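You operate a simulated robot arm through the tools that you are given. There is no shell and no other tool. Be economical: measure what you need, move in short steps, check, and stop when the job is done.

Carry out the task below with a simulated robot arm. There is one attempt and no reset: what you move stays moved.

JOB
Clean up after the dips: probe rinsed, meter off, sticky mark wiped away.
Fine: probe out of the early sample jar into the probe cup till its film is gone; blue rag back. What is to be rubbed or washed off counts as gone when no trace of it is left.

It is judged by the outcome, as a careful person would: the job done as asked, and still so three seconds after it is handed in. It fails if anything else is knocked over, pushed out of place, dropped, spilled or broken.

ROBOT AND FRAMES
A 6-joint arm with a fingered hand, fixed in place. Base frame: the origin is at the foot of the arm, x ahead of it, y to its left, z up; the work surface is at about z = 0.86. Units: m, degrees, N and s.
With the tool pointing down near the work surface it reaches from about 0.32 to 0.94 m from the base axis. Its first joint turns from -166.0 to 166.0 degrees. Payload 5 kg.
The TCP is the grasp point between the finger pads, 0.037 m short of the fingertips. In the tool frame z runs along the fingers and y along their closing line. Largest opening 0.124 m; the body of the gripper starts 0.043 m behind the TCP. The gripper is a hand of 3 fingers: y runs from the thumb to the fingers, the wrist lies at [-0.021, -0.125, -0.215] in the tool frame, and closing takes about 1.5 s.
Orientation is told as [roll, pitch, yaw] about the base's x, y, z axes, in that order, counted from this pose: with the fingers straight down and the wrist toward the robot, the tool's x, y and z point along [0, 1, 0], [1, 0, 0] and [0, 0, -1] of the base frame.

CONTROLS
- The arm moves only by the tool apply_moves. Its argument "plan" is a list that holds one entry, the list of rows, each a list of 6 numbers: the turn, a rotation vector about the base's x, y, z in units of 8 degrees (1.0 is 8 degrees), then the shift along the base's x, y, z in units of 40 mm (1.0 is 40 mm). In form: [[[wx, wy, wz, tx, ty, tz], ...]]. A call has 1 to 12 rows; each row shifts and turns the commanded pose from where the row before left it. "hand" is the gripper command, from -1 (shut) to 1 (fully open), values between in proportion, set as the call begins (left out, the last holds). A call with a number of a shift or a turn outside -1 to 1 is refused whole. A row lasts 0.2 s, in which the tool goes at most 0.05 m and 8.6 degrees; a call with a longer step from one row to the next is refused whole, and so is a gripper value outside its range. Where a pose cannot be reached the arm comes as near as it can. A force on the tool above 40 N (or 10 N above the force at the start of the call, whichever is more), or a blocked arm, ends the call early, and 0.2 s more pass. The fingers move at their own pace (about 0.072 m/s each) and stop on an object; they squeeze with about 30 N. The grip force told is the motor's: it shows also when the fingers shut on nothing. Time passes only in rows, and 0.2 s behind the last, so rows that do not move let the fingers close. The reply holds the time, the measured pose of the TCP, the force on the tool along the base axes, the opening and the grip force, in the units named above and with some noise, with the torque about the TCP (base axes, N m) and any sound that the robot's microphone picked up, and new pictures: "pictures" is both (left out), scene, wrist or none.
- Cameras (640 x 400 px; columns grow to the right, rows downward): "scene" is fixed at [0.4049, 0.491, 1.5856]; the picture's right is [-0.97, -0.26, 0.00], its down [-0.10, 0.38, -0.92] and it looks along [0.24, -0.89, -0.39] (base axes); focal length 366 px, centre (320, 200). "wrist" rides on the gripper at [0.072, -0.104, -0.154] in the tool frame; the picture's right is [-0.83, 0.26, -0.49], its down [-0.51, -0.72, 0.47] and it looks along [-0.23, 0.64, 0.73] (tool axes); focal length 243 px, centre (320, 200). There is no depth. A picture from a camera that has moved, and an enlarged one, comes with that camera's place and axes in the base frame and with its lens. The place of the scene camera against the robot may be out by one fixed shift of up to 0.012 m in any direction.
- finger_targets(index, middle, thumb_bend, thumb_turn): sets how far each is bent, from 0 (flat) to 1 (curled in); at 0.3 the hand is open as for a grip, at 0.7 the pads meet at the TCP. One left out holds its place. A second passes; each finger stops where it meets its share of the squeeze, and holds until it gets a number again. A gripper value or a shape takes the hand back. It gives what a move gives, with no picture; readings hold the bend of each and the force on the fingers (four entries, about 0 where the hand has none), thumb and palm. thumb_turn goes from beside the hand (0) to across from the fingers (1), as for a grip.
- set_grasp(shape): the hand has 3 fingers and takes this shape, open, in about a second: jaw (thumb against the fingers, like two jaws); tri (thumb and two fingers); tip (a fingertip pinch); poke (one finger out to press); point (the index stretched); flat (the hand flat); cup (the hand cupped); fist (a fist). The gripper value then closes the fingers along that shape, each until it touches; the sizes above hold for jaw. It gives what a move gives, with no picture.
- zoom(camera, box): a new picture of the part [left, top, right, bottom] of that camera's present view, enlarged. It takes no simulated time.
- hand_in(): hands the job in; it is judged then, once.

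Go step by step. Nothing tells you positions but the pictures and the camera data: compare them with the known pose of the tool, close in by small moves and look again before you grip or let go. The budget is 120 turns and 200 pictures, counting those below and the enlarged ones. Unless the task says otherwise, let go and move clear before handing in, and close with one line.

The tools are called after "Emit:" by a JSON object that holds its "op" and its "data". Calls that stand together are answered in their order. apply_moves: Moves the arm, as the interface text tells. Its arguments: {"type":"object","properties":{"plan":{"type":"array"},"hand":{"type":"number"},"pictures":{"type":"string","enum":["both","scene","wrist","none"]}},"required":["plan"]} The other tools are called the same way: set_grasp (shape) gives the hand a shape; finger_targets (index, middle, thumb_bend, thumb_turn) moves the fingers one by one; zoom (camera, box) takes an enlarged picture of a part of a camera's view; hand_in () hands the job in.

At the start:

```text
clock: 0.0
position: [0.4893, -0.5614, 1.2699]
ee_rot: [0.0, -0.2, 0.0]
force: [0.0, -0.8, 0.3]
ft_torque: [-0.02, -0.04, -0.01]
gripper_width: 0.1236
grip_force: 0.0
shape: jaw
bend: [0.3, 0.3, 0.3, 0.98]
finger forces: [0.0, 0.1, 0.0, 0.1, 0.0, 0.0]
```

scene: 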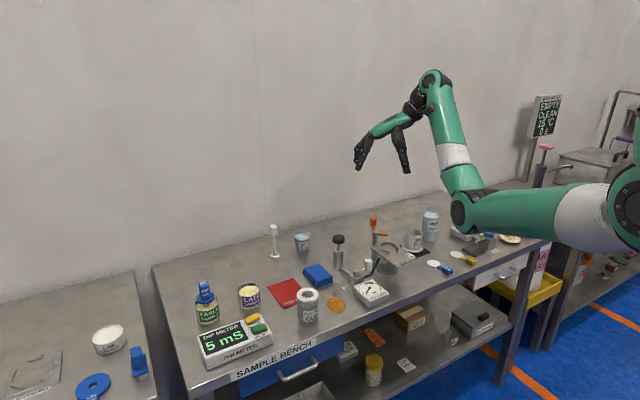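
wrist: 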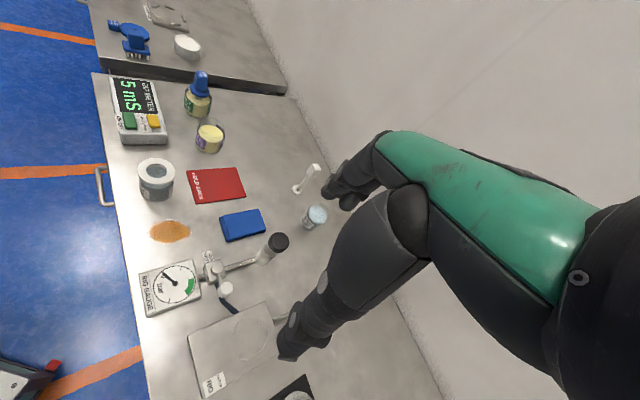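

I see the sample bench with a dip meter, jars (EARLY with blue probe, LATE), a red rag and a blue rag, and an orange smear. I'll enlarge to read labels.

Emit:
{"op": "zoom", "data": {"camera": "scene", "box": [180, 220, 340, 380]}}

Emit:
{"op": "zoom", "data": {"camera": "scene", "box": [320, 200, 540, 310]}}

Emit:
{"op": "zoom", "data": {"camera": "wrist", "box": [90, 60, 350, 260]}}

Emit:
{"op": "zoom", "data": {"camera": "wrist", "box": [120, 200, 340, 400]}}

```text
2.50 times, centred on (260, 300) of scene
camera zoom: at [0.4049, 0.491, 1.5856], right [-0.97, -0.26, 0.0], down [-0.1, 0.38, -0.92], along [0.24, -0.89, -0.39], focal length 915 px, centre (470, -50)
```

zoom: 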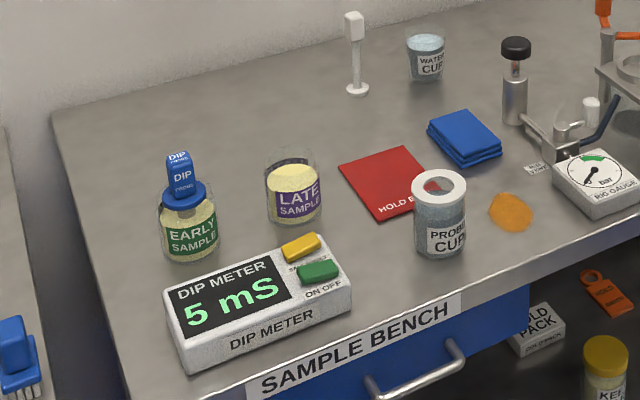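

```text
2.91 times, centred on (430, 255) of scene
camera zoom: at [0.4049, 0.491, 1.5856], right [-0.97, -0.26, 0.0], down [-0.1, 0.38, -0.92], along [0.24, -0.89, -0.39], focal length 1064 px, centre (0, 40)
```

zoom: 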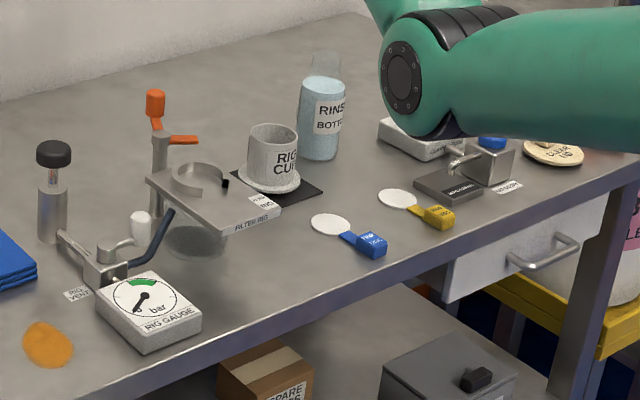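

```text
2.00 times, centred on (220, 160) of wrist
camera zoom: at [0.385, -0.4893, 1.4245], right [0.26, -0.83, 0.49], down [-0.72, -0.51, -0.47], along [0.64, -0.23, -0.73], focal length 485 px, centre (520, 280)
```

zoom: 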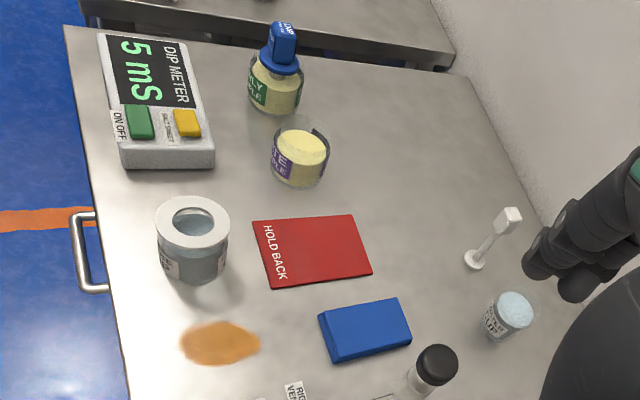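

```text
2.00 times, centred on (230, 300) of wrist
camera zoom: at [0.385, -0.4893, 1.4245], right [0.26, -0.83, 0.49], down [-0.72, -0.51, -0.47], along [0.64, -0.23, -0.73], focal length 485 px, centre (500, 0)
```

zoom: 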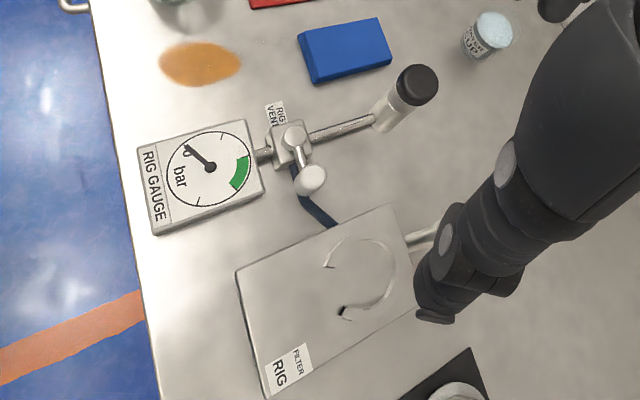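

The early jar with the blue probe is near (0.92,-0.23), the probe cup near (0.655,-0.305), the smear is orange, and the blue rag is folded. I move high above the jar and look.

Emit:
{"op": "apply_moves", "data": {"plan": [[[0, 0, 0, 0.85, 0.7, -0.1], [0, 0, 0, 0.85, 0.7, -0.1], [0, 0, 0, 0.85, 0.7, -0.1], [0, 0, 0, 0.85, 0.7, -0.1], [0, 0, 0, 0.85, 0.7, -0.1], [0, 0, 0, 0.85, 0.7, -0.1], [0, 0, 0, 0.85, 0.7, -0.1], [0, 0, 0, 0.85, 0.7, -0.1], [0, 0, 0, 0.85, 0.7, -0.1], [0, 0, 0, 0.85, 0.7, -0.1], [0, 0, 0, 0.85, 0.7, -0.1], [0, 0, 0, 0.85, 0.7, -0.1]]], "hand": 1}}

Emit:
{"op": "zoom", "data": {"camera": "scene", "box": [190, 300, 280, 370]}}

```text
clock: 2.6
position: [0.8981, -0.2244, 1.2237]
ee_rot: [0.0, -0.2, 0.0]
force: [0.3, -0.4, 0.4]
ft_torque: [0.04, -0.03, -0.01]
gripper_width: 0.1239
grip_force: 0.1
shape: jaw
bend: [0.3, 0.3, 0.3, 0.98]
finger forces: [0.0, 0.1, 0.1, 0.0, 0.0, 0.0]
camera wrist: at [0.7945, -0.1527, 1.3777], right [0.26, -0.83, 0.49], down [-0.72, -0.51, -0.47], along [0.64, -0.23, -0.73], focal length 243 px, centre (320, 200)
```

scene: 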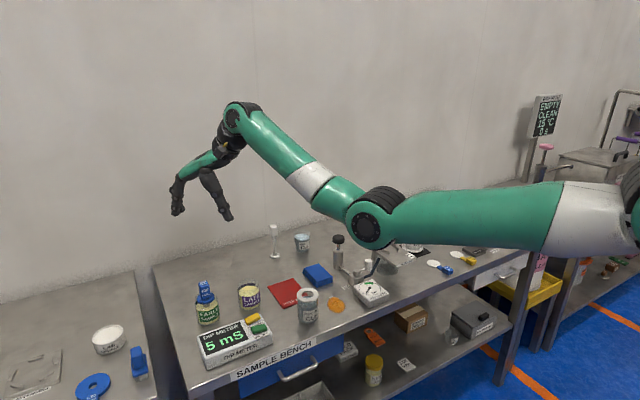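
wrist: 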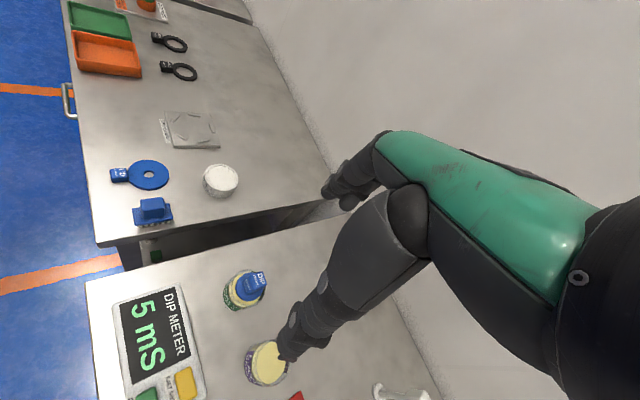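

```text
5.71 times, centred on (235, 335) of scene
camera zoom: at [0.4049, 0.491, 1.5856], right [-0.97, -0.26, 0.0], down [-0.1, 0.38, -0.92], along [0.24, -0.89, -0.39], focal length 2091 px, centre (806, -571)
```

zoom: 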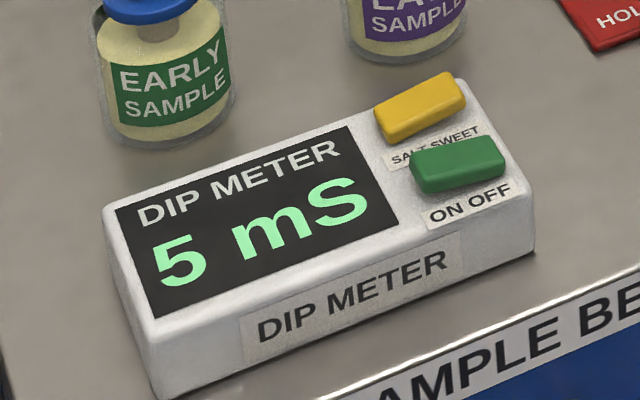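

The green button is ON OFF. I enlarge the wrist view for the jar and probe.

Emit:
{"op": "zoom", "data": {"camera": "wrist", "box": [200, 240, 320, 315]}}

Emit:
{"op": "zoom", "data": {"camera": "scene", "box": [170, 260, 270, 335]}}

```text
5.33 times, centred on (260, 278) of wrist
camera zoom: at [0.7945, -0.1527, 1.3777], right [0.26, -0.83, 0.49], down [-0.72, -0.51, -0.47], along [0.64, -0.23, -0.73], focal length 1294 px, centre (640, -213)
```

zoom: 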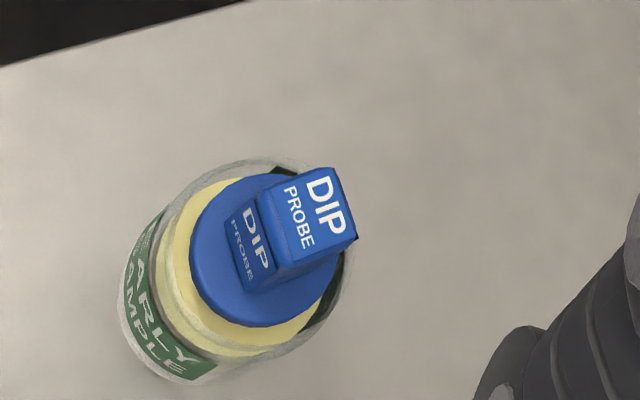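

```text
5.33 times, centred on (220, 298) of scene
camera zoom: at [0.4049, 0.491, 1.5856], right [-0.97, -0.26, 0.0], down [-0.1, 0.38, -0.92], along [0.24, -0.89, -0.39], focal length 1952 px, centre (853, -320)
```

zoom: 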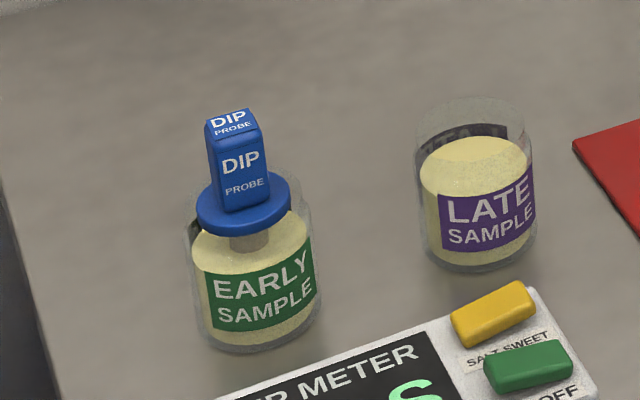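

The probe handle is about 2 cm square, turned by 45°, with its top at about (0.925,-0.225,0.989). I turn the hand by -45° and come down above it.

Emit:
{"op": "apply_moves", "data": {"plan": [[[0, 0, -0.95, 0.11, 0, -0.55], [0, 0, -0.95, 0.11, 0, -0.55], [0, 0, -0.95, 0.11, 0, -0.55], [0, 0, -0.95, 0.11, 0, -0.55], [0, 0, -0.95, 0.11, 0, -0.55], [0, 0, -0.95, 0.11, 0, -0.55]]], "hand": 1}}

Emit:
{"op": "zoom", "data": {"camera": "scene", "box": [150, 220, 310, 320]}}

```text
clock: 4.0
position: [0.9237, -0.2272, 1.089]
ee_rot: [-0.1, -0.2, -45.6]
force: [-0.5, 0.0, 1.1]
ft_torque: [-0.01, -0.04, -0.03]
gripper_width: 0.124
grip_force: 0.1
shape: jaw
bend: [0.3, 0.3, 0.3, 0.98]
finger forces: [0.0, 0.1, 0.0, 0.0, 0.1, 0.1]
camera wrist: at [0.9029, -0.1008, 1.2437], right [-0.41, -0.77, 0.49], down [-0.87, 0.16, -0.47], along [0.28, -0.62, -0.73], focal length 243 px, centre (320, 200)
```

scene: 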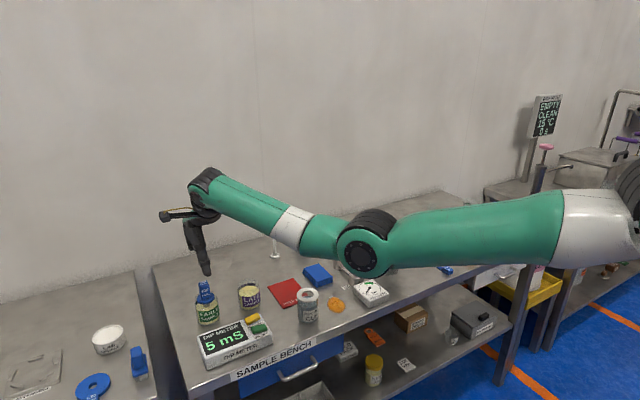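
wrist: 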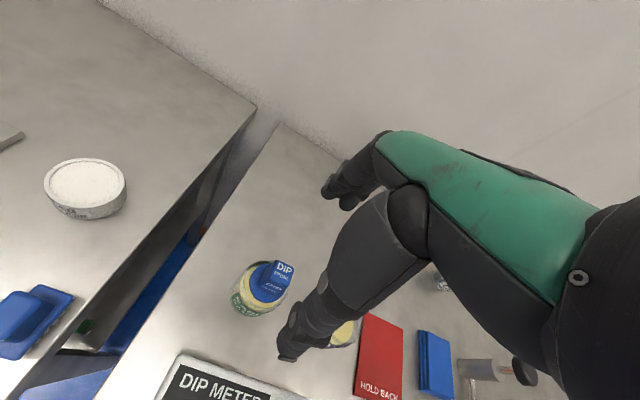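

```text
4.00 times, centred on (230, 270) of scene
camera zoom: at [0.4049, 0.491, 1.5856], right [-0.97, -0.26, 0.0], down [-0.1, 0.38, -0.92], along [0.24, -0.89, -0.39], focal length 1464 px, centre (680, -80)
```

zoom: 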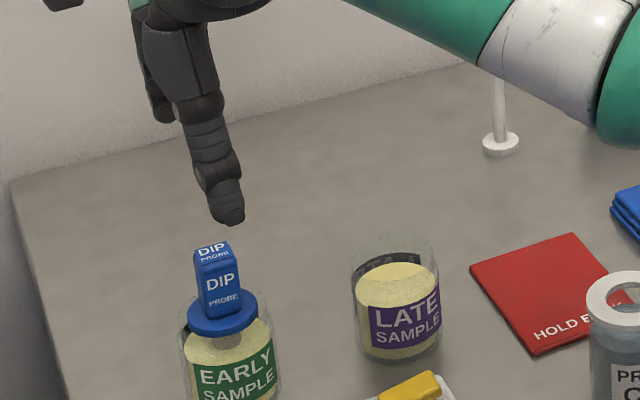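

Emit:
{"op": "zoom", "data": {"camera": "wrist", "box": [220, 240, 340, 320]}}

```text
5.00 times, centred on (280, 280) of wrist
camera zoom: at [0.9029, -0.1008, 1.2437], right [-0.41, -0.77, 0.49], down [-0.87, 0.16, -0.47], along [0.28, -0.62, -0.73], focal length 1213 px, centre (520, -200)
```

zoom: 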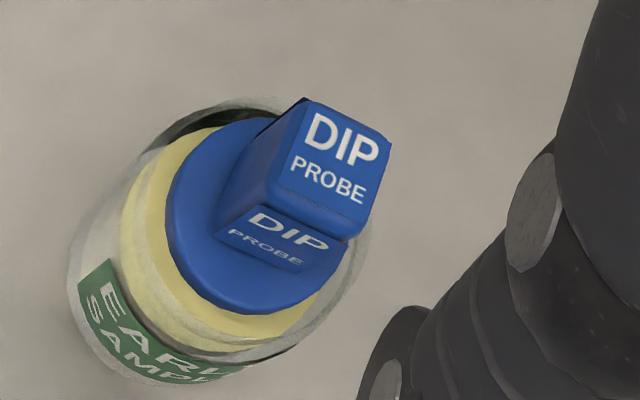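

The handle centre is about 4 mm off in y. I correct this and come down around the handle.

Emit:
{"op": "apply_moves", "data": {"plan": [[[0, 0, -0.1, 0.02, 0.1, 0], [0, 0, -0.1, 0, 0, -0.6], [0, 0, 0, 0, 0, -0.6], [0, 0, 0, 0, 0, -0.6], [0, 0, 0, 0, 0, -0.6]]]}}

Emit:
{"op": "zoom", "data": {"camera": "scene", "box": [150, 235, 270, 335]}}

Emit:
{"op": "zoom", "data": {"camera": "wrist", "box": [220, 180, 380, 300]}}

```text
clock: 5.2
position: [0.9257, -0.222, 0.9929]
ee_rot: [-0.1, -0.1, -47.2]
force: [-0.7, 0.3, 0.6]
ft_torque: [-0.02, 0.01, 0.0]
gripper_width: 0.1238
grip_force: 0.1
shape: jaw
bend: [0.3, 0.3, 0.3, 0.98]
finger forces: [0.0, 0.0, 0.1, 0.0, 0.1, 0.1]
camera wrist: at [0.9087, -0.0963, 1.1473], right [-0.43, -0.75, 0.49], down [-0.86, 0.18, -0.47], along [0.27, -0.63, -0.73], focal length 243 px, centre (320, 200)
```

scene: 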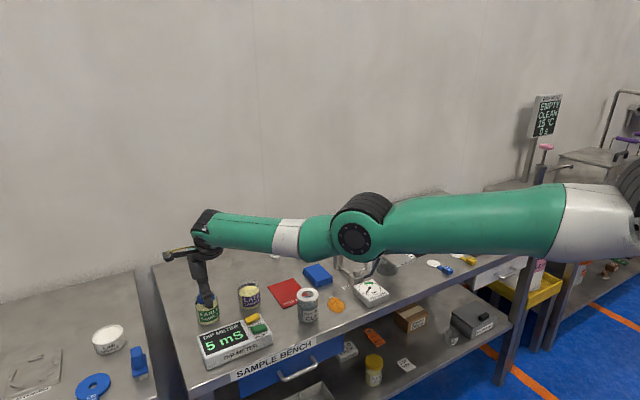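
wrist: 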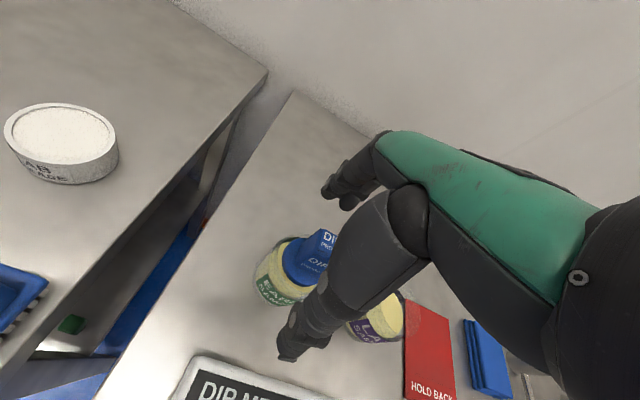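

```text
4.00 times, centred on (210, 285) of scene
camera zoom: at [0.4049, 0.491, 1.5856], right [-0.97, -0.26, 0.0], down [-0.1, 0.38, -0.92], along [0.24, -0.89, -0.39], focal length 1464 px, centre (760, -140)
```

zoom: 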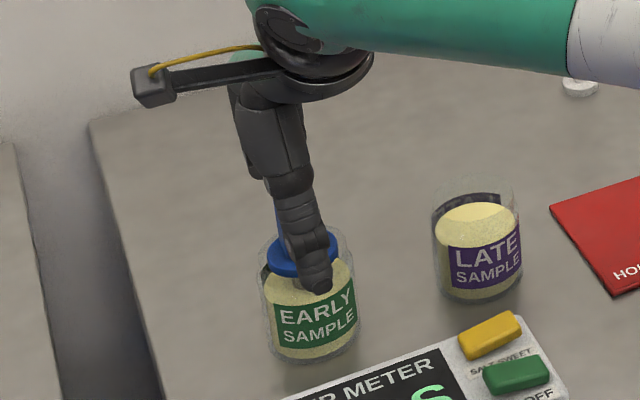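

```text
3.33 times, centred on (300, 240) of wrist
camera zoom: at [0.9087, -0.0963, 1.1473], right [-0.43, -0.75, 0.49], down [-0.86, 0.18, -0.47], along [0.27, -0.63, -0.73], focal length 809 px, centre (387, 67)
```

zoom: 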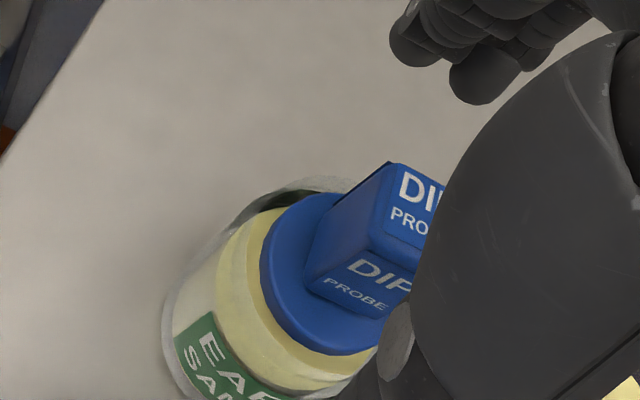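

The TCP sits on the handle. I close the hand.

Emit:
{"op": "apply_moves", "data": {"plan": [[[0, 0, 0, 0, 0, 0], [0, 0, 0, 0, 0, 0], [0, 0, 0, 0, 0, 0], [0, 0, 0, 0, 0, 0], [0, 0, 0, 0, 0, 0], [0, 0, 0, 0, 0, 0], [0, 0, 0, 0, 0, 0], [0, 0, 0, 0, 0, 0]]], "hand": -1}}

Emit:
{"op": "zoom", "data": {"camera": "scene", "box": [150, 235, 270, 335]}}

Emit:
{"op": "zoom", "data": {"camera": "wrist", "box": [220, 180, 380, 300]}}

```text
clock: 7.0
position: [0.926, -0.2221, 0.9922]
ee_rot: [0.0, -0.3, -47.1]
force: [-0.6, -0.7, -0.4]
ft_torque: [-0.03, 0.02, 0.0]
gripper_width: 0.0209
grip_force: 30.3
shape: jaw
bend: [0.73, 0.6, 0.74, 1.0]
finger forces: [17.4, 9.2, 0.0, 0.0, 26.6, 0.0]
camera wrist: at [0.9088, -0.0964, 1.1473], right [-0.43, -0.75, 0.49], down [-0.86, 0.18, -0.47], along [0.27, -0.63, -0.73], focal length 243 px, centre (320, 200)
```

scene: 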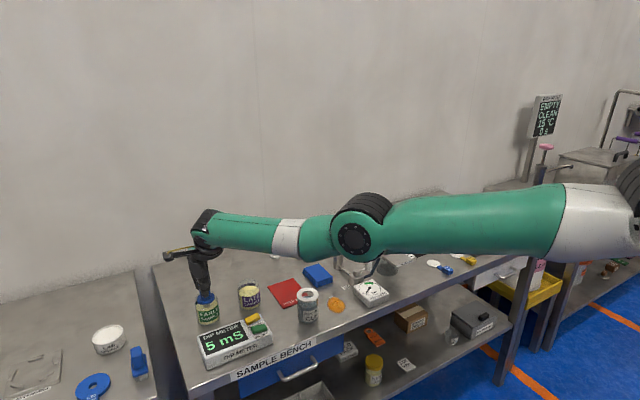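
wrist: 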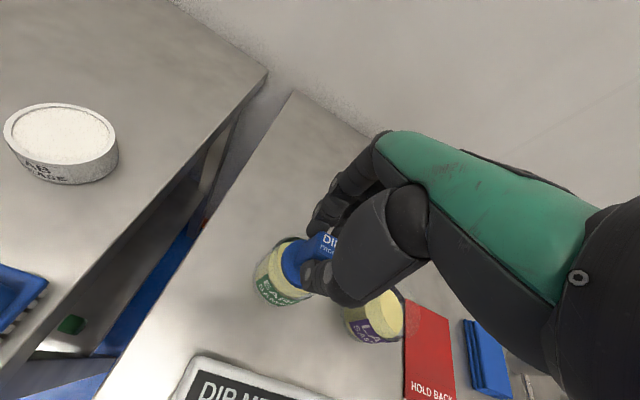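

```text
4.00 times, centred on (210, 285) of scene
camera zoom: at [0.4049, 0.491, 1.5856], right [-0.97, -0.26, 0.0], down [-0.1, 0.38, -0.92], along [0.24, -0.89, -0.39], focal length 1464 px, centre (760, -140)
```

zoom: 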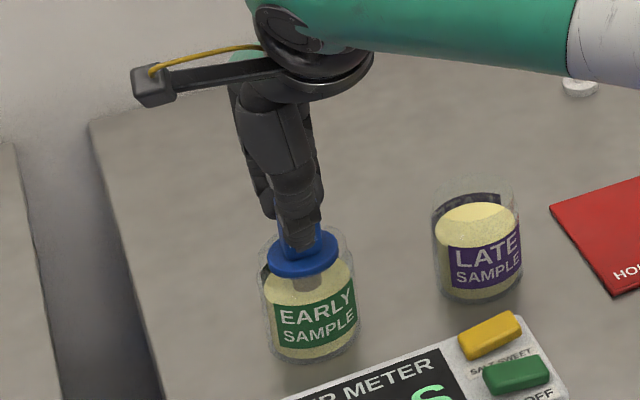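

```text
3.33 times, centred on (300, 240) of wrist
camera zoom: at [0.9088, -0.0964, 1.1473], right [-0.43, -0.75, 0.49], down [-0.86, 0.18, -0.47], along [0.27, -0.63, -0.73], focal length 809 px, centre (387, 67)
```

zoom: 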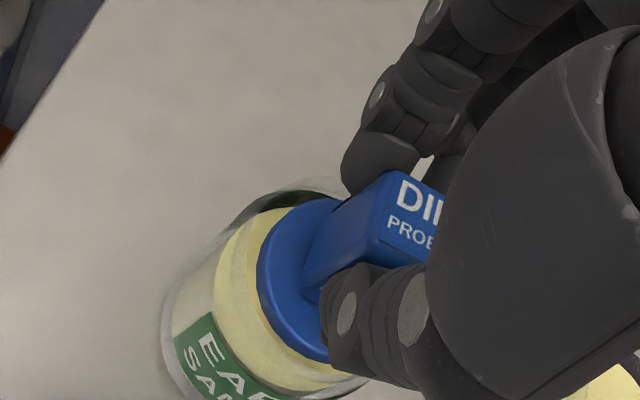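

The handle is held (0.021 m, 30 N). I lift the probe straight up.

Emit:
{"op": "apply_moves", "data": {"plan": [[[0, 0, 0, 0, 0, 0.3], [0, 0, 0, 0, 0, 0.5], [0, 0, 0, 0, 0, 0.5], [0, 0, 0, 0, 0, 0.5], [0, 0, 0, 0, 0, 0.5], [0, 0, 0, 0, 0, 0.5], [0, 0, 0, 0, 0, 0.5]]]}}

Emit:
{"op": "zoom", "data": {"camera": "scene", "box": [150, 215, 270, 335]}}

```text
clock: 8.6
position: [0.9235, -0.2231, 1.1253]
ee_rot: [-0.1, -0.2, -47.3]
force: [1.0, 1.2, -0.7]
ft_torque: [0.0, 0.0, -0.02]
gripper_width: 0.0212
grip_force: 30.3
shape: jaw
bend: [0.73, 0.6, 0.74, 1.0]
finger forces: [17.5, 9.2, 0.0, 0.1, 26.6, 0.0]
camera wrist: at [0.9069, -0.0971, 1.2799], right [-0.43, -0.75, 0.49], down [-0.86, 0.18, -0.47], along [0.27, -0.63, -0.73], focal length 243 px, centre (320, 200)
```

scene: 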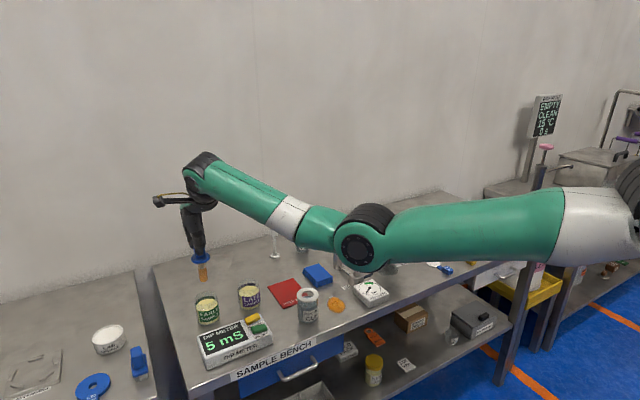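
wrist: 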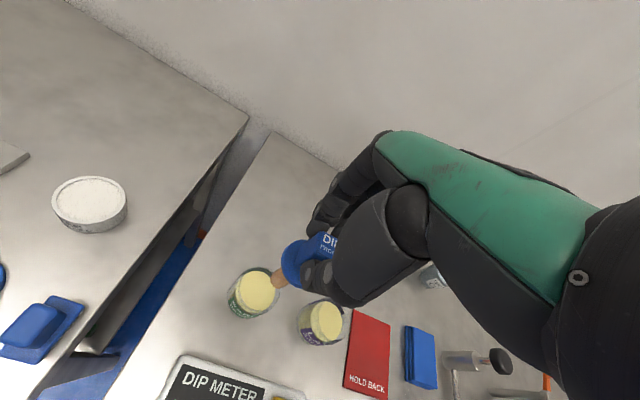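

```text
3.33 times, centred on (210, 275) of scene
camera zoom: at [0.4049, 0.491, 1.5856], right [-0.97, -0.26, 0.0], down [-0.1, 0.38, -0.92], along [0.24, -0.89, -0.39], focal length 1220 px, centre (687, -50)
```

zoom: 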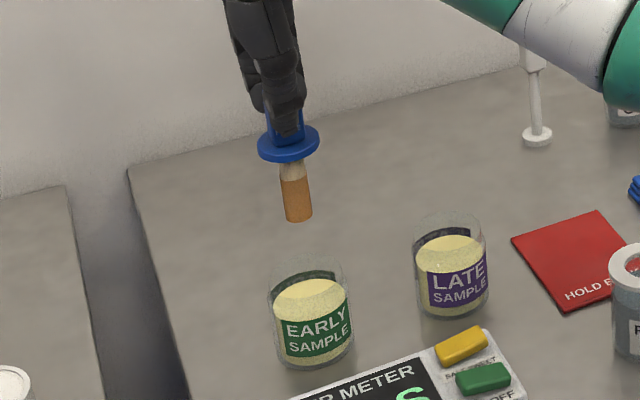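

The probe is out with an orange film on its stem. I carry it at this height to above the probe cup.

Emit:
{"op": "apply_moves", "data": {"plan": [[[0, 0, 0, -0.7, -0.2, 0], [0, 0, 0, -0.85, -0.26, 0], [0, 0, 0, -0.85, -0.26, 0], [0, 0, 0, -0.85, -0.26, 0], [0, 0, 0, -0.85, -0.26, 0], [0, 0, 0, -0.85, -0.26, 0], [0, 0, 0, -0.85, -0.26, 0], [0, 0, 0, -0.85, -0.26, 0]]]}}

Emit:
{"op": "zoom", "data": {"camera": "scene", "box": [250, 215, 370, 335]}}

Emit:
{"op": "zoom", "data": {"camera": "wrist", "box": [200, 210, 360, 330]}}

```text
clock: 10.4
position: [0.6571, -0.3027, 1.1257]
ee_rot: [-0.1, -0.1, -47.2]
force: [0.5, 0.0, -0.6]
ft_torque: [-0.03, -0.03, 0.01]
gripper_width: 0.021
grip_force: 29.6
shape: jaw
bend: [0.73, 0.6, 0.74, 1.0]
finger forces: [17.4, 9.2, 0.0, 0.0, 26.6, 0.1]
camera wrist: at [0.6399, -0.1773, 1.2807], right [-0.43, -0.75, 0.49], down [-0.86, 0.18, -0.47], along [0.27, -0.63, -0.73], focal length 243 px, centre (320, 200)
```

scene: 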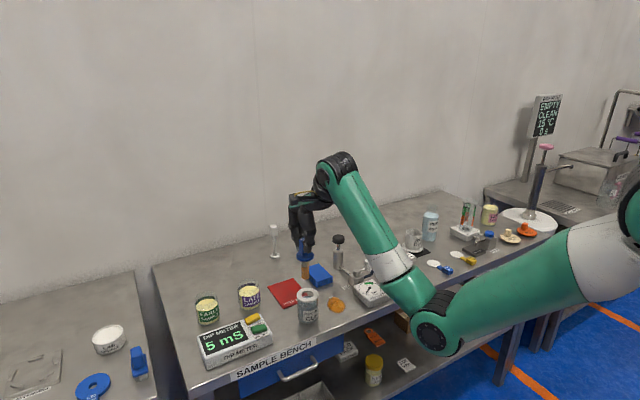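
wrist: 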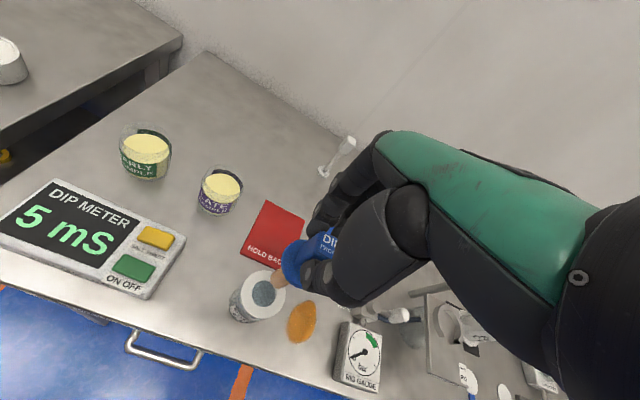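

```text
3.33 times, centred on (310, 275) of scene
camera zoom: at [0.4049, 0.491, 1.5856], right [-0.97, -0.26, 0.0], down [-0.1, 0.38, -0.92], along [0.24, -0.89, -0.39], focal length 1220 px, centre (353, -50)
```

zoom: 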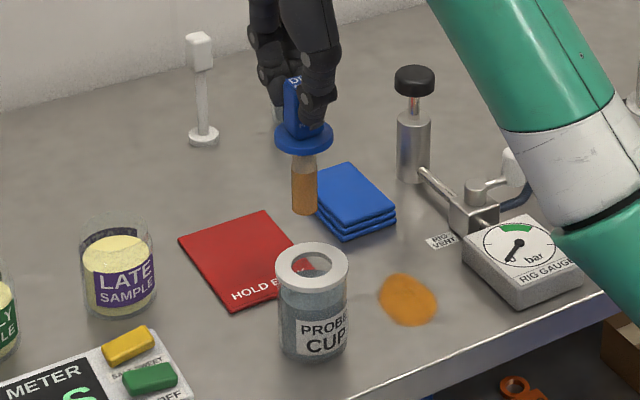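

```text
3.33 times, centred on (280, 270) of wrist
camera zoom: at [0.6399, -0.1773, 1.2807], right [-0.43, -0.75, 0.49], down [-0.86, 0.18, -0.47], along [0.27, -0.63, -0.73], focal length 809 px, centre (453, -33)
```

zoom: 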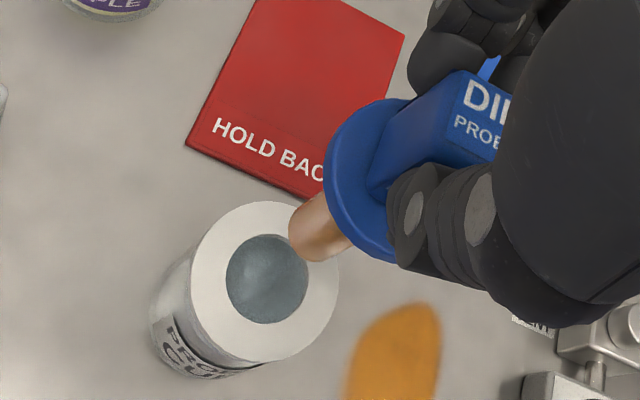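

By both cameras the cup opening is near (0.650,-0.302, z 0.949) and the probe tip at z ≈ 1.002. I shift 7 mm in x, come down to just above the lid, and check.

Emit:
{"op": "apply_moves", "data": {"plan": [[[0, 0, 0, -0.17, 0, 0], [0, 0, 0, 0, 0, -0.5], [0, 0, 0, 0, 0, -0.5]]]}}

Emit:
{"op": "zoom", "data": {"camera": "scene", "box": [280, 250, 340, 320]}}

Emit:
{"op": "zoom", "data": {"camera": "wrist", "box": [220, 220, 340, 320]}}

```text
clock: 11.2
position: [0.6505, -0.3022, 1.0861]
ee_rot: [0.0, -0.2, -47.3]
force: [-1.0, -0.7, -0.9]
ft_torque: [-0.01, -0.02, 0.04]
gripper_width: 0.0205
grip_force: 30.0
shape: jaw
bend: [0.73, 0.6, 0.74, 1.0]
finger forces: [17.4, 9.1, 0.0, 0.0, 26.6, 0.0]
camera wrist: at [0.6332, -0.1756, 1.2406], right [-0.43, -0.75, 0.49], down [-0.86, 0.18, -0.47], along [0.27, -0.63, -0.73], focal length 243 px, centre (320, 200)
```

scene: 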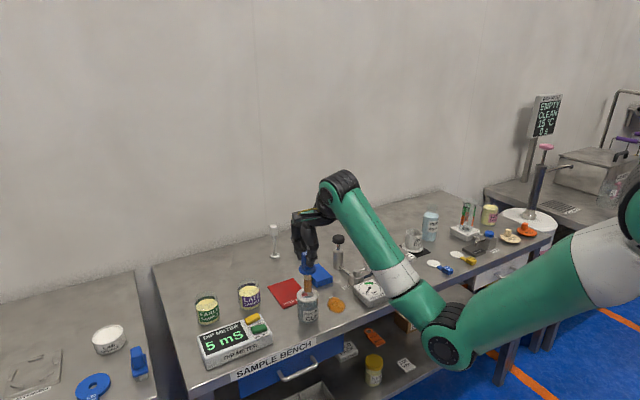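
wrist: 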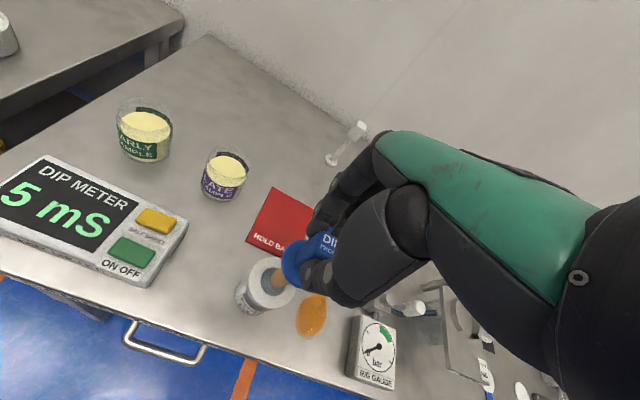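

```text
5.71 times, centred on (310, 285) of scene
camera zoom: at [0.4049, 0.491, 1.5856], right [-0.97, -0.26, 0.0], down [-0.1, 0.38, -0.92], along [0.24, -0.89, -0.39], focal length 2091 px, centre (377, -286)
```

zoom: 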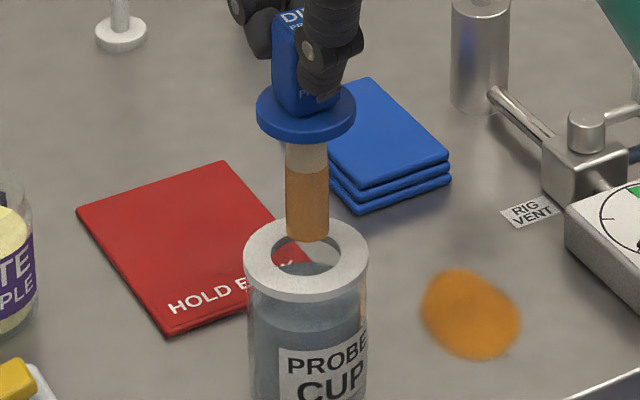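

```text
4.00 times, centred on (280, 270) of wrist
camera zoom: at [0.6332, -0.1756, 1.2406], right [-0.43, -0.75, 0.49], down [-0.86, 0.18, -0.47], along [0.27, -0.63, -0.73], focal length 970 px, centre (480, -80)
```

zoom: 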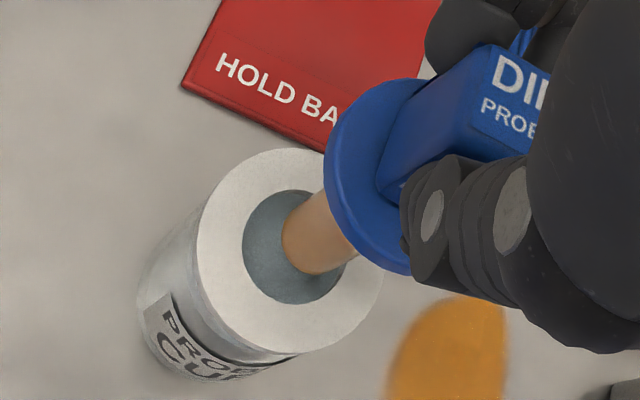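

The tip lines up with the hole within a couple of mm. I lower it slowly, watching the force.

Emit:
{"op": "apply_moves", "data": {"plan": [[[0, 0, 0, 0, 0, -0.15], [0, 0, 0, 0, 0, -0.15], [0, 0, 0, 0, 0, -0.1]]], "pictures": "none"}}

Emit:
{"op": "zoom", "data": {"camera": "scene", "box": [285, 260, 335, 310]}}

Emit:
{"op": "zoom", "data": {"camera": "wrist", "box": [220, 220, 340, 320]}}

```text
clock: 12.0
position: [0.6514, -0.3015, 1.0703]
ee_rot: [0.0, -0.1, -47.3]
force: [0.6, 0.0, -1.1]
ft_torque: [0.02, -0.01, -0.01]
gripper_width: 0.0208
grip_force: 30.0
shape: jaw
bend: [0.73, 0.6, 0.74, 1.0]
finger forces: [17.4, 9.2, 0.0, 0.1, 26.6, 0.0]
```

```text
8.00 times, centred on (310, 285) of scene
camera zoom: at [0.4049, 0.491, 1.5856], right [-0.97, -0.26, 0.0], down [-0.1, 0.38, -0.92], along [0.24, -0.89, -0.39], focal length 2927 px, centre (400, -480)
```

zoom: 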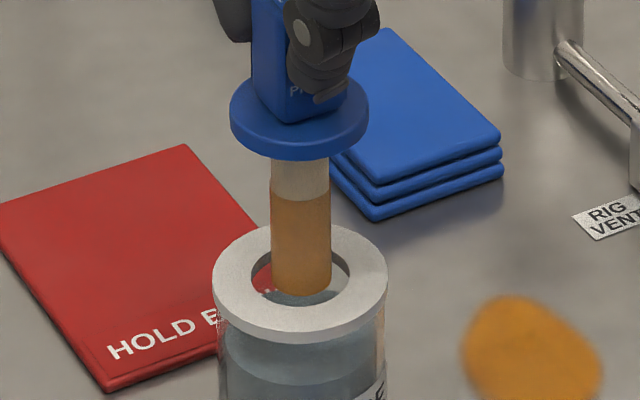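

```text
4.00 times, centred on (280, 270) of wrist
camera zoom: at [0.634, -0.1763, 1.2243], right [-0.43, -0.75, 0.49], down [-0.86, 0.18, -0.47], along [0.27, -0.63, -0.73], focal length 970 px, centre (480, -80)
```

zoom: 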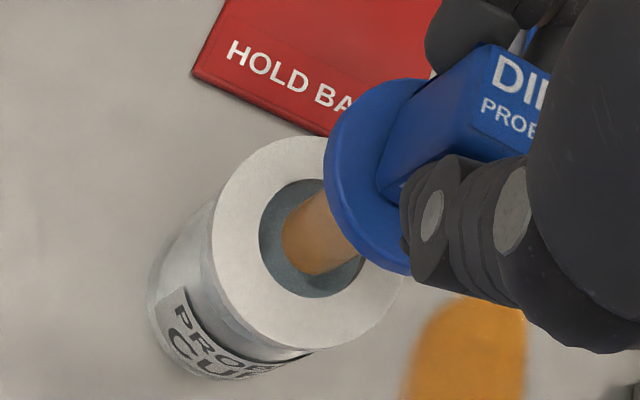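

Well centred in the hole. I go on down slowly into the rinse.

Emit:
{"op": "apply_moves", "data": {"plan": [[[0, 0, 0, 0, 0, -0.2], [0, 0, 0, 0, 0, -0.2], [0, 0, 0, 0, 0, -0.2], [0, 0, 0, 0, 0, -0.2]]], "pictures": "none"}}

Emit:
{"op": "zoom", "data": {"camera": "scene", "box": [285, 260, 335, 325]}}

```text
clock: 13.0
position: [0.6512, -0.3025, 1.0371]
ee_rot: [0.0, -0.1, -47.3]
force: [0.3, 0.4, -0.3]
ft_torque: [0.02, 0.02, 0.04]
gripper_width: 0.0209
grip_force: 29.4
shape: jaw
bend: [0.73, 0.6, 0.74, 1.0]
finger forces: [17.3, 9.2, 0.0, 0.0, 26.6, 0.1]
```

```text
6.15 times, centred on (310, 292) of scene
camera zoom: at [0.4049, 0.491, 1.5856], right [-0.97, -0.26, 0.0], down [-0.1, 0.38, -0.92], along [0.24, -0.89, -0.39], focal length 2252 px, centre (382, -369)
```

zoom: 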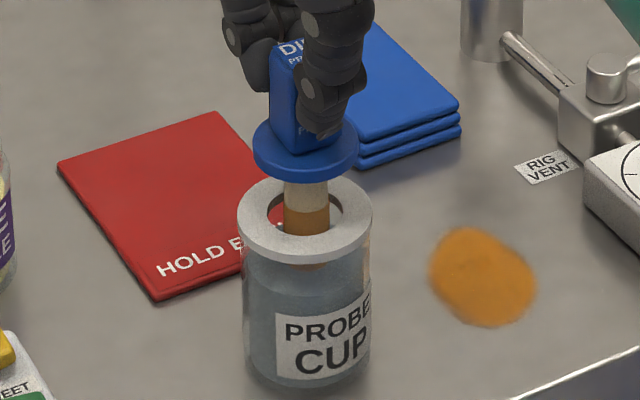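

Emit:
{"op": "apply_moves", "data": {"plan": [[[0, 0, 0, 0, 0, -0.14], [0, 0, 0, 0, 0, -0.14], [0, 0, 0, 0, 0, -0.14], [0, 0, 0, 0, 0, -0.14], [0, 0, 0, 0, 0, 0], [0, 0, 0, 0, 0, 0], [0, 0, 0, 0, 0, 0], [0, 0, 0, 0, 0, 0]]], "pictures": "none"}}

Emit:
{"op": "zoom", "data": {"camera": "scene", "box": [285, 260, 335, 325]}}

```text
clock: 14.8
position: [0.6516, -0.3038, 1.0159]
ee_rot: [0.1, -0.2, -47.3]
force: [-0.2, 0.6, 0.0]
ft_torque: [0.02, -0.01, -0.01]
gripper_width: 0.021
grip_force: 29.7
shape: jaw
bend: [0.73, 0.6, 0.74, 1.0]
finger forces: [17.3, 9.2, 0.0, 0.0, 26.6, 0.1]
```

```text
6.15 times, centred on (310, 292) of scene
camera zoom: at [0.4049, 0.491, 1.5856], right [-0.97, -0.26, 0.0], down [-0.1, 0.38, -0.92], along [0.24, -0.89, -0.39], focal length 2252 px, centre (382, -369)
```

zoom: 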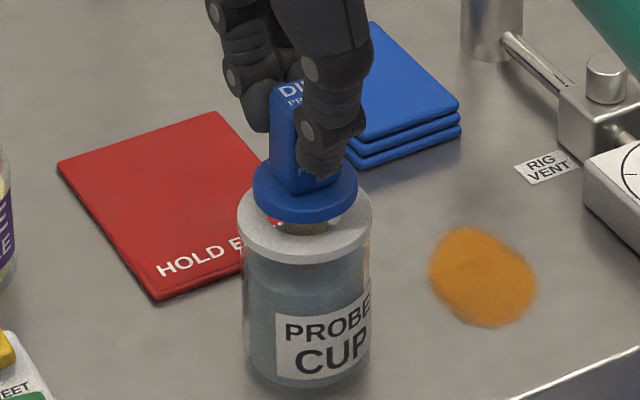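

The stem is immersed. I rinse it with a few up and down strokes of 12 mm and check the film.

Emit:
{"op": "apply_moves", "data": {"plan": [[[0, 0, 0, 0, 0, 0.3], [0, 0, 0, 0, 0, -0.3], [0, 0, 0, 0, 0, 0.3], [0, 0, 0, 0, 0, -0.3], [0, 0, 0, 0, 0, 0.3], [0, 0, 0, 0, 0, -0.3], [0, 0, 0, 0, 0, 0.3], [0, 0, 0, 0, 0, -0.3], [0, 0, 0, 0, 0, 0], [0, 0, 0, 0, 0, 0], [0, 0, 0, 0, 0, 0], [0, 0, 0, 0, 0, 0]]], "pictures": "none"}}

Emit:
{"op": "apply_moves", "data": {"plan": [[[0, 0, 0, 0, 0, 0.3], [0, 0, 0, 0, 0, 0.3], [0, 0, 0, 0, 0, 0.3], [0, 0, 0, 0, 0, 0.3], [0, 0, 0, 0, 0, 0]]], "pictures": "none"}}

Emit:
{"op": "zoom", "data": {"camera": "scene", "box": [285, 250, 335, 315]}}

```text
clock: 17.4
position: [0.652, -0.3028, 1.0168]
ee_rot: [0.0, -0.3, -47.3]
force: [0.2, -0.5, -0.9]
ft_torque: [0.01, -0.02, 0.02]
gripper_width: 0.0207
grip_force: 29.6
shape: jaw
bend: [0.73, 0.6, 0.74, 1.0]
finger forces: [17.4, 9.2, 0.0, 0.0, 26.5, 0.0]
```

```text
clock: 18.6
position: [0.6509, -0.3028, 1.0647]
ee_rot: [0.0, -0.2, -47.3]
force: [0.7, 0.5, -0.8]
ft_torque: [0.02, -0.02, -0.05]
gripper_width: 0.0208
grip_force: 30.4
shape: jaw
bend: [0.73, 0.6, 0.74, 1.0]
finger forces: [17.2, 9.2, 0.1, 0.0, 26.4, 0.0]
```

```text
6.15 times, centred on (310, 282) of scene
camera zoom: at [0.4049, 0.491, 1.5856], right [-0.97, -0.26, 0.0], down [-0.1, 0.38, -0.92], along [0.24, -0.89, -0.39], focal length 2252 px, centre (382, -308)
```

zoom: 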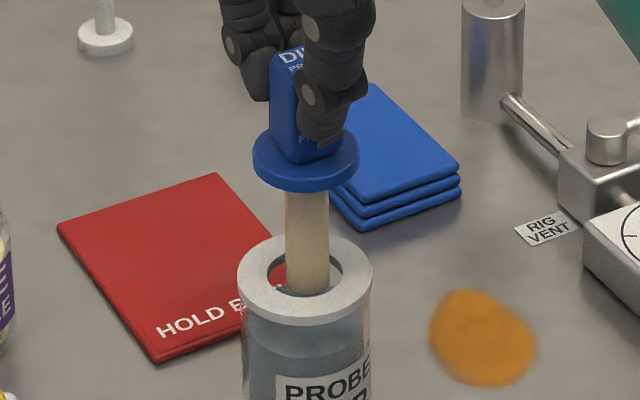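

The film looks gone. I lift a little more to see the whole stem from both sides.

Emit:
{"op": "apply_moves", "data": {"plan": [[[0, 0, 0, 0, 0, 0.3], [0, 0, 0, 0, 0, 0.3]]], "pictures": "none"}}

Emit:
{"op": "zoom", "data": {"camera": "scene", "box": [290, 255, 330, 295]}}

Emit:
{"op": "zoom", "data": {"camera": "wrist", "box": [240, 230, 320, 300]}}

```text
clock: 19.2
position: [0.6522, -0.3033, 1.089]
ee_rot: [0.0, -0.2, -47.2]
force: [-0.4, -0.4, -0.1]
ft_torque: [0.06, 0.05, -0.01]
gripper_width: 0.0212
grip_force: 30.0
shape: jaw
bend: [0.73, 0.6, 0.74, 1.0]
finger forces: [17.3, 9.1, 0.0, 0.0, 26.5, 0.1]
```

```text
10.00 times, centred on (310, 275) of scene
camera zoom: at [0.4049, 0.491, 1.5856], right [-0.97, -0.26, 0.0], down [-0.1, 0.38, -0.92], along [0.24, -0.89, -0.39], focal length 3659 px, centre (420, -550)
```

zoom: 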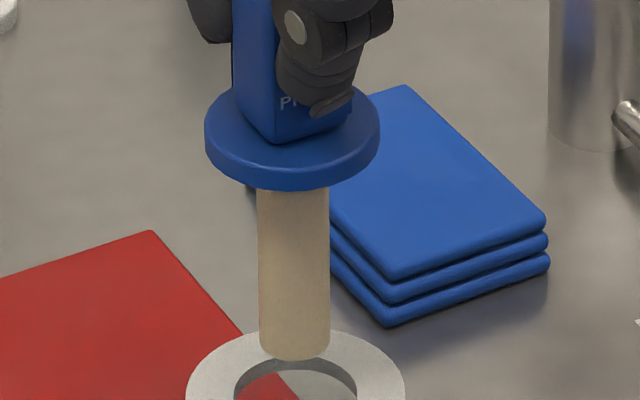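

```text
5.71 times, centred on (280, 265) of wrist
camera zoom: at [0.6346, -0.1772, 1.2428], right [-0.43, -0.75, 0.49], down [-0.86, 0.18, -0.47], along [0.27, -0.63, -0.73], focal length 1386 px, centre (549, -171)
```

zoom: 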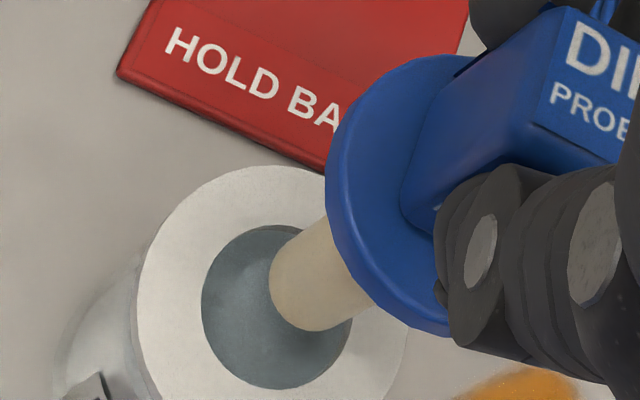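

There may be a faint tint left on the lower stem. I lower it and rinse longer.

Emit:
{"op": "apply_moves", "data": {"plan": [[[0, 0, 0, -0.03, 0.03, -0.36], [0, 0, 0, 0, 0, -0.36], [0, 0, 0, 0, 0, -0.36], [0, 0, 0, 0, 0, -0.36], [0, 0, 0, 0, 0, -0.36], [0, 0, 0, 0, 0, 0]]], "pictures": "none"}}

Emit:
{"op": "apply_moves", "data": {"plan": [[[0, 0, 0, 0, 0, 0.3], [0, 0, 0, 0, 0, -0.3], [0, 0, 0, 0, 0, 0.3], [0, 0, 0, 0, 0, -0.3], [0, 0, 0, 0, 0, 0.3], [0, 0, 0, 0, 0, -0.3], [0, 0, 0, 0, 0, 0.3], [0, 0, 0, 0, 0, -0.3], [0, 0, 0, 0, 0, 0], [0, 0, 0, 0, 0, 0], [0, 0, 0, 0, 0, 0], [0, 0, 0, 0, 0, 0]]], "pictures": "none"}}

Emit:
{"op": "apply_moves", "data": {"plan": [[[0, 0, 0, 0, 0, 0.36], [0, 0, 0, 0, 0, 0.36], [0, 0, 0, 0, 0, 0.36], [0, 0, 0, 0, 0, 0.36], [0, 0, 0, 0, 0, 0.36], [0, 0, 0, 0, 0, 0]]], "pictures": "none"}}

Emit:
{"op": "zoom", "data": {"camera": "scene", "box": [290, 255, 330, 295]}}

```text
clock: 20.6
position: [0.6503, -0.3021, 1.0135]
ee_rot: [0.0, -0.1, -47.3]
force: [0.1, -1.1, -1.0]
ft_torque: [0.0, -0.03, 0.0]
gripper_width: 0.0212
grip_force: 30.1
shape: jaw
bend: [0.73, 0.6, 0.74, 1.0]
finger forces: [17.3, 9.3, 0.1, 0.1, 26.5, 0.0]
```

```text
clock: 23.2
position: [0.6507, -0.3003, 1.0152]
ee_rot: [0.0, -0.3, -47.3]
force: [-0.4, 0.7, -0.8]
ft_torque: [0.01, -0.02, -0.03]
gripper_width: 0.0209
grip_force: 29.6
shape: jaw
bend: [0.73, 0.6, 0.74, 1.0]
finger forces: [17.2, 9.3, 0.0, 0.0, 26.5, 0.0]
```

```text
clock: 24.6
position: [0.6504, -0.3026, 1.0878]
ee_rot: [0.0, -0.3, -47.3]
force: [0.4, -0.2, -0.3]
ft_torque: [0.0, -0.02, -0.03]
gripper_width: 0.0208
grip_force: 29.9
shape: jaw
bend: [0.73, 0.6, 0.74, 1.0]
finger forces: [17.3, 9.2, 0.0, 0.0, 26.5, 0.0]
```

```text
10.00 times, centred on (310, 275) of scene
camera zoom: at [0.4049, 0.491, 1.5856], right [-0.97, -0.26, 0.0], down [-0.1, 0.38, -0.92], along [0.24, -0.89, -0.39], focal length 3659 px, centre (420, -550)
```

zoom: 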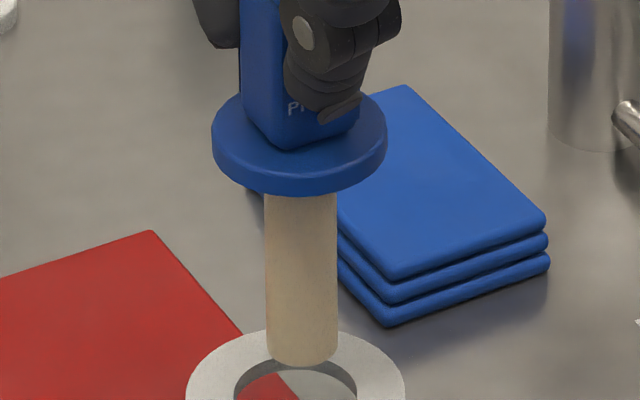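

The stem is evenly beige now, so the film is gone. I seat the probe in the cup.

Emit:
{"op": "apply_moves", "data": {"plan": [[[0, 0, 0, 0.03, 0, -0.36], [0, 0, 0, 0, 0, -0.36], [0, 0, 0, 0, 0, -0.36], [0, 0, 0, 0, 0, -0.36], [0, 0, 0, 0, 0, -0.36], [0, 0, 0, 0, 0, -0.06], [0, 0, 0, 0, 0, 0]]], "pictures": "none"}}

Emit:
{"op": "zoom", "data": {"camera": "scene", "box": [285, 260, 335, 325]}}

```text
clock: 26.2
position: [0.6517, -0.3012, 1.0135]
ee_rot: [-0.1, -0.2, -47.3]
force: [0.3, 0.3, -1.3]
ft_torque: [-0.01, -0.02, 0.01]
gripper_width: 0.0212
grip_force: 29.3
shape: jaw
bend: [0.73, 0.6, 0.74, 1.0]
finger forces: [17.4, 9.2, 0.0, 0.0, 26.4, 0.0]
```

```text
6.15 times, centred on (310, 292) of scene
camera zoom: at [0.4049, 0.491, 1.5856], right [-0.97, -0.26, 0.0], down [-0.1, 0.38, -0.92], along [0.24, -0.89, -0.39], focal length 2252 px, centre (382, -369)
```

zoom: 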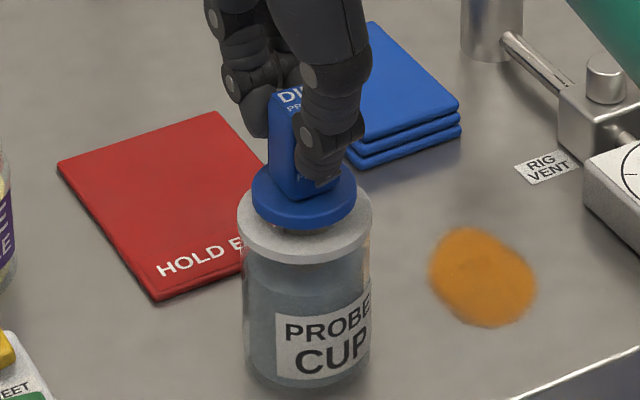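

Emit:
{"op": "apply_moves", "data": {"plan": [[[0, 0, 0, 0, 0, -0.05], [0, 0, 0, 0, 0, -0.05], [0, 0, 0, 0, 0, 0]]], "pictures": "none"}}

Emit:
{"op": "zoom", "data": {"camera": "scene", "box": [295, 265, 325, 305]}}

```text
clock: 27.0
position: [0.652, -0.3012, 1.0099]
ee_rot: [0.0, -0.3, -47.3]
force: [0.0, 0.5, 0.0]
ft_torque: [0.02, -0.01, 0.01]
gripper_width: 0.0208
grip_force: 30.0
shape: jaw
bend: [0.73, 0.6, 0.74, 1.0]
finger forces: [17.2, 9.2, 0.1, 0.0, 26.5, 0.1]
```

```text
10.00 times, centred on (310, 285) of scene
camera zoom: at [0.4049, 0.491, 1.5856], right [-0.97, -0.26, 0.0], down [-0.1, 0.38, -0.92], along [0.24, -0.89, -0.39], focal length 3659 px, centre (420, -650)
```

zoom: 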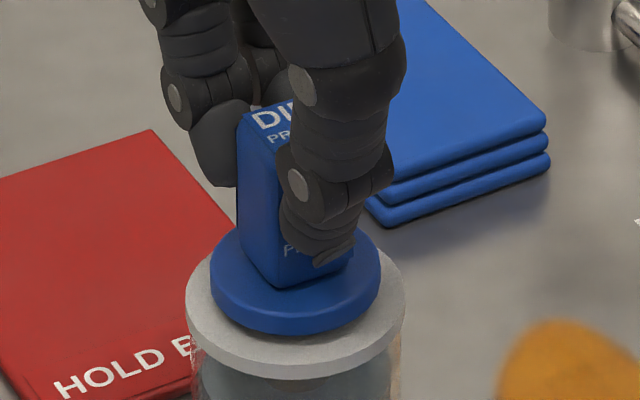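

Emit:
{"op": "apply_moves", "data": {"plan": [[[0, 0, 0, 0, 0, -0.04], [0, 0, 0, 0, 0, -0.04], [0, 0, 0, 0, 0, 0]]], "pictures": "none"}}

```text
clock: 27.8
position: [0.6509, -0.3018, 1.0089]
ee_rot: [0.0, -0.3, -47.3]
force: [-0.1, 0.4, -0.3]
ft_torque: [0.0, -0.01, -0.04]
gripper_width: 0.0206
grip_force: 30.2
shape: jaw
bend: [0.73, 0.6, 0.74, 1.0]
finger forces: [17.3, 9.2, 0.1, 0.1, 26.5, 0.1]
```

Emit:
{"op": "apply_moves", "data": {"plan": [[[0, 0, 0, 0, 0, -0.04], [0, 0, 0, 0, 0, -0.04], [0, 0, 0, 0, 0, 0]]], "pictures": "none"}}

Emit:
{"op": "zoom", "data": {"camera": "scene", "box": [295, 265, 325, 305]}}

```text
clock: 28.6
position: [0.6517, -0.3025, 1.0035]
ee_rot: [0.0, -0.3, -47.3]
force: [-1.2, 0.3, 3.8]
ft_torque: [0.03, 0.06, -0.04]
gripper_width: 0.0211
grip_force: 30.7
shape: jaw
bend: [0.73, 0.6, 0.74, 1.0]
finger forces: [17.4, 9.3, 0.0, 0.1, 28.0, 0.0]
```

```text
10.00 times, centred on (310, 285) of scene
camera zoom: at [0.4049, 0.491, 1.5856], right [-0.97, -0.26, 0.0], down [-0.1, 0.38, -0.92], along [0.24, -0.89, -0.39], focal length 3659 px, centre (420, -650)
```

zoom: 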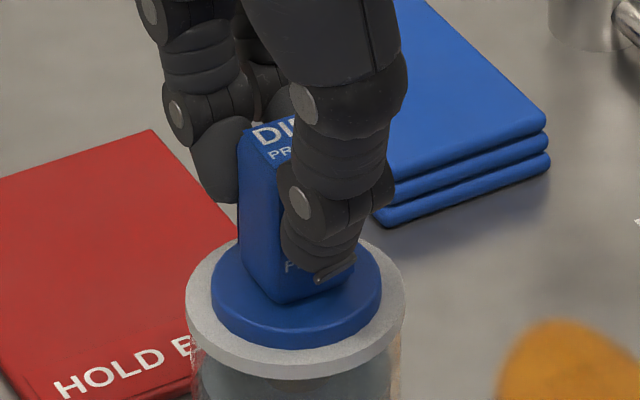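

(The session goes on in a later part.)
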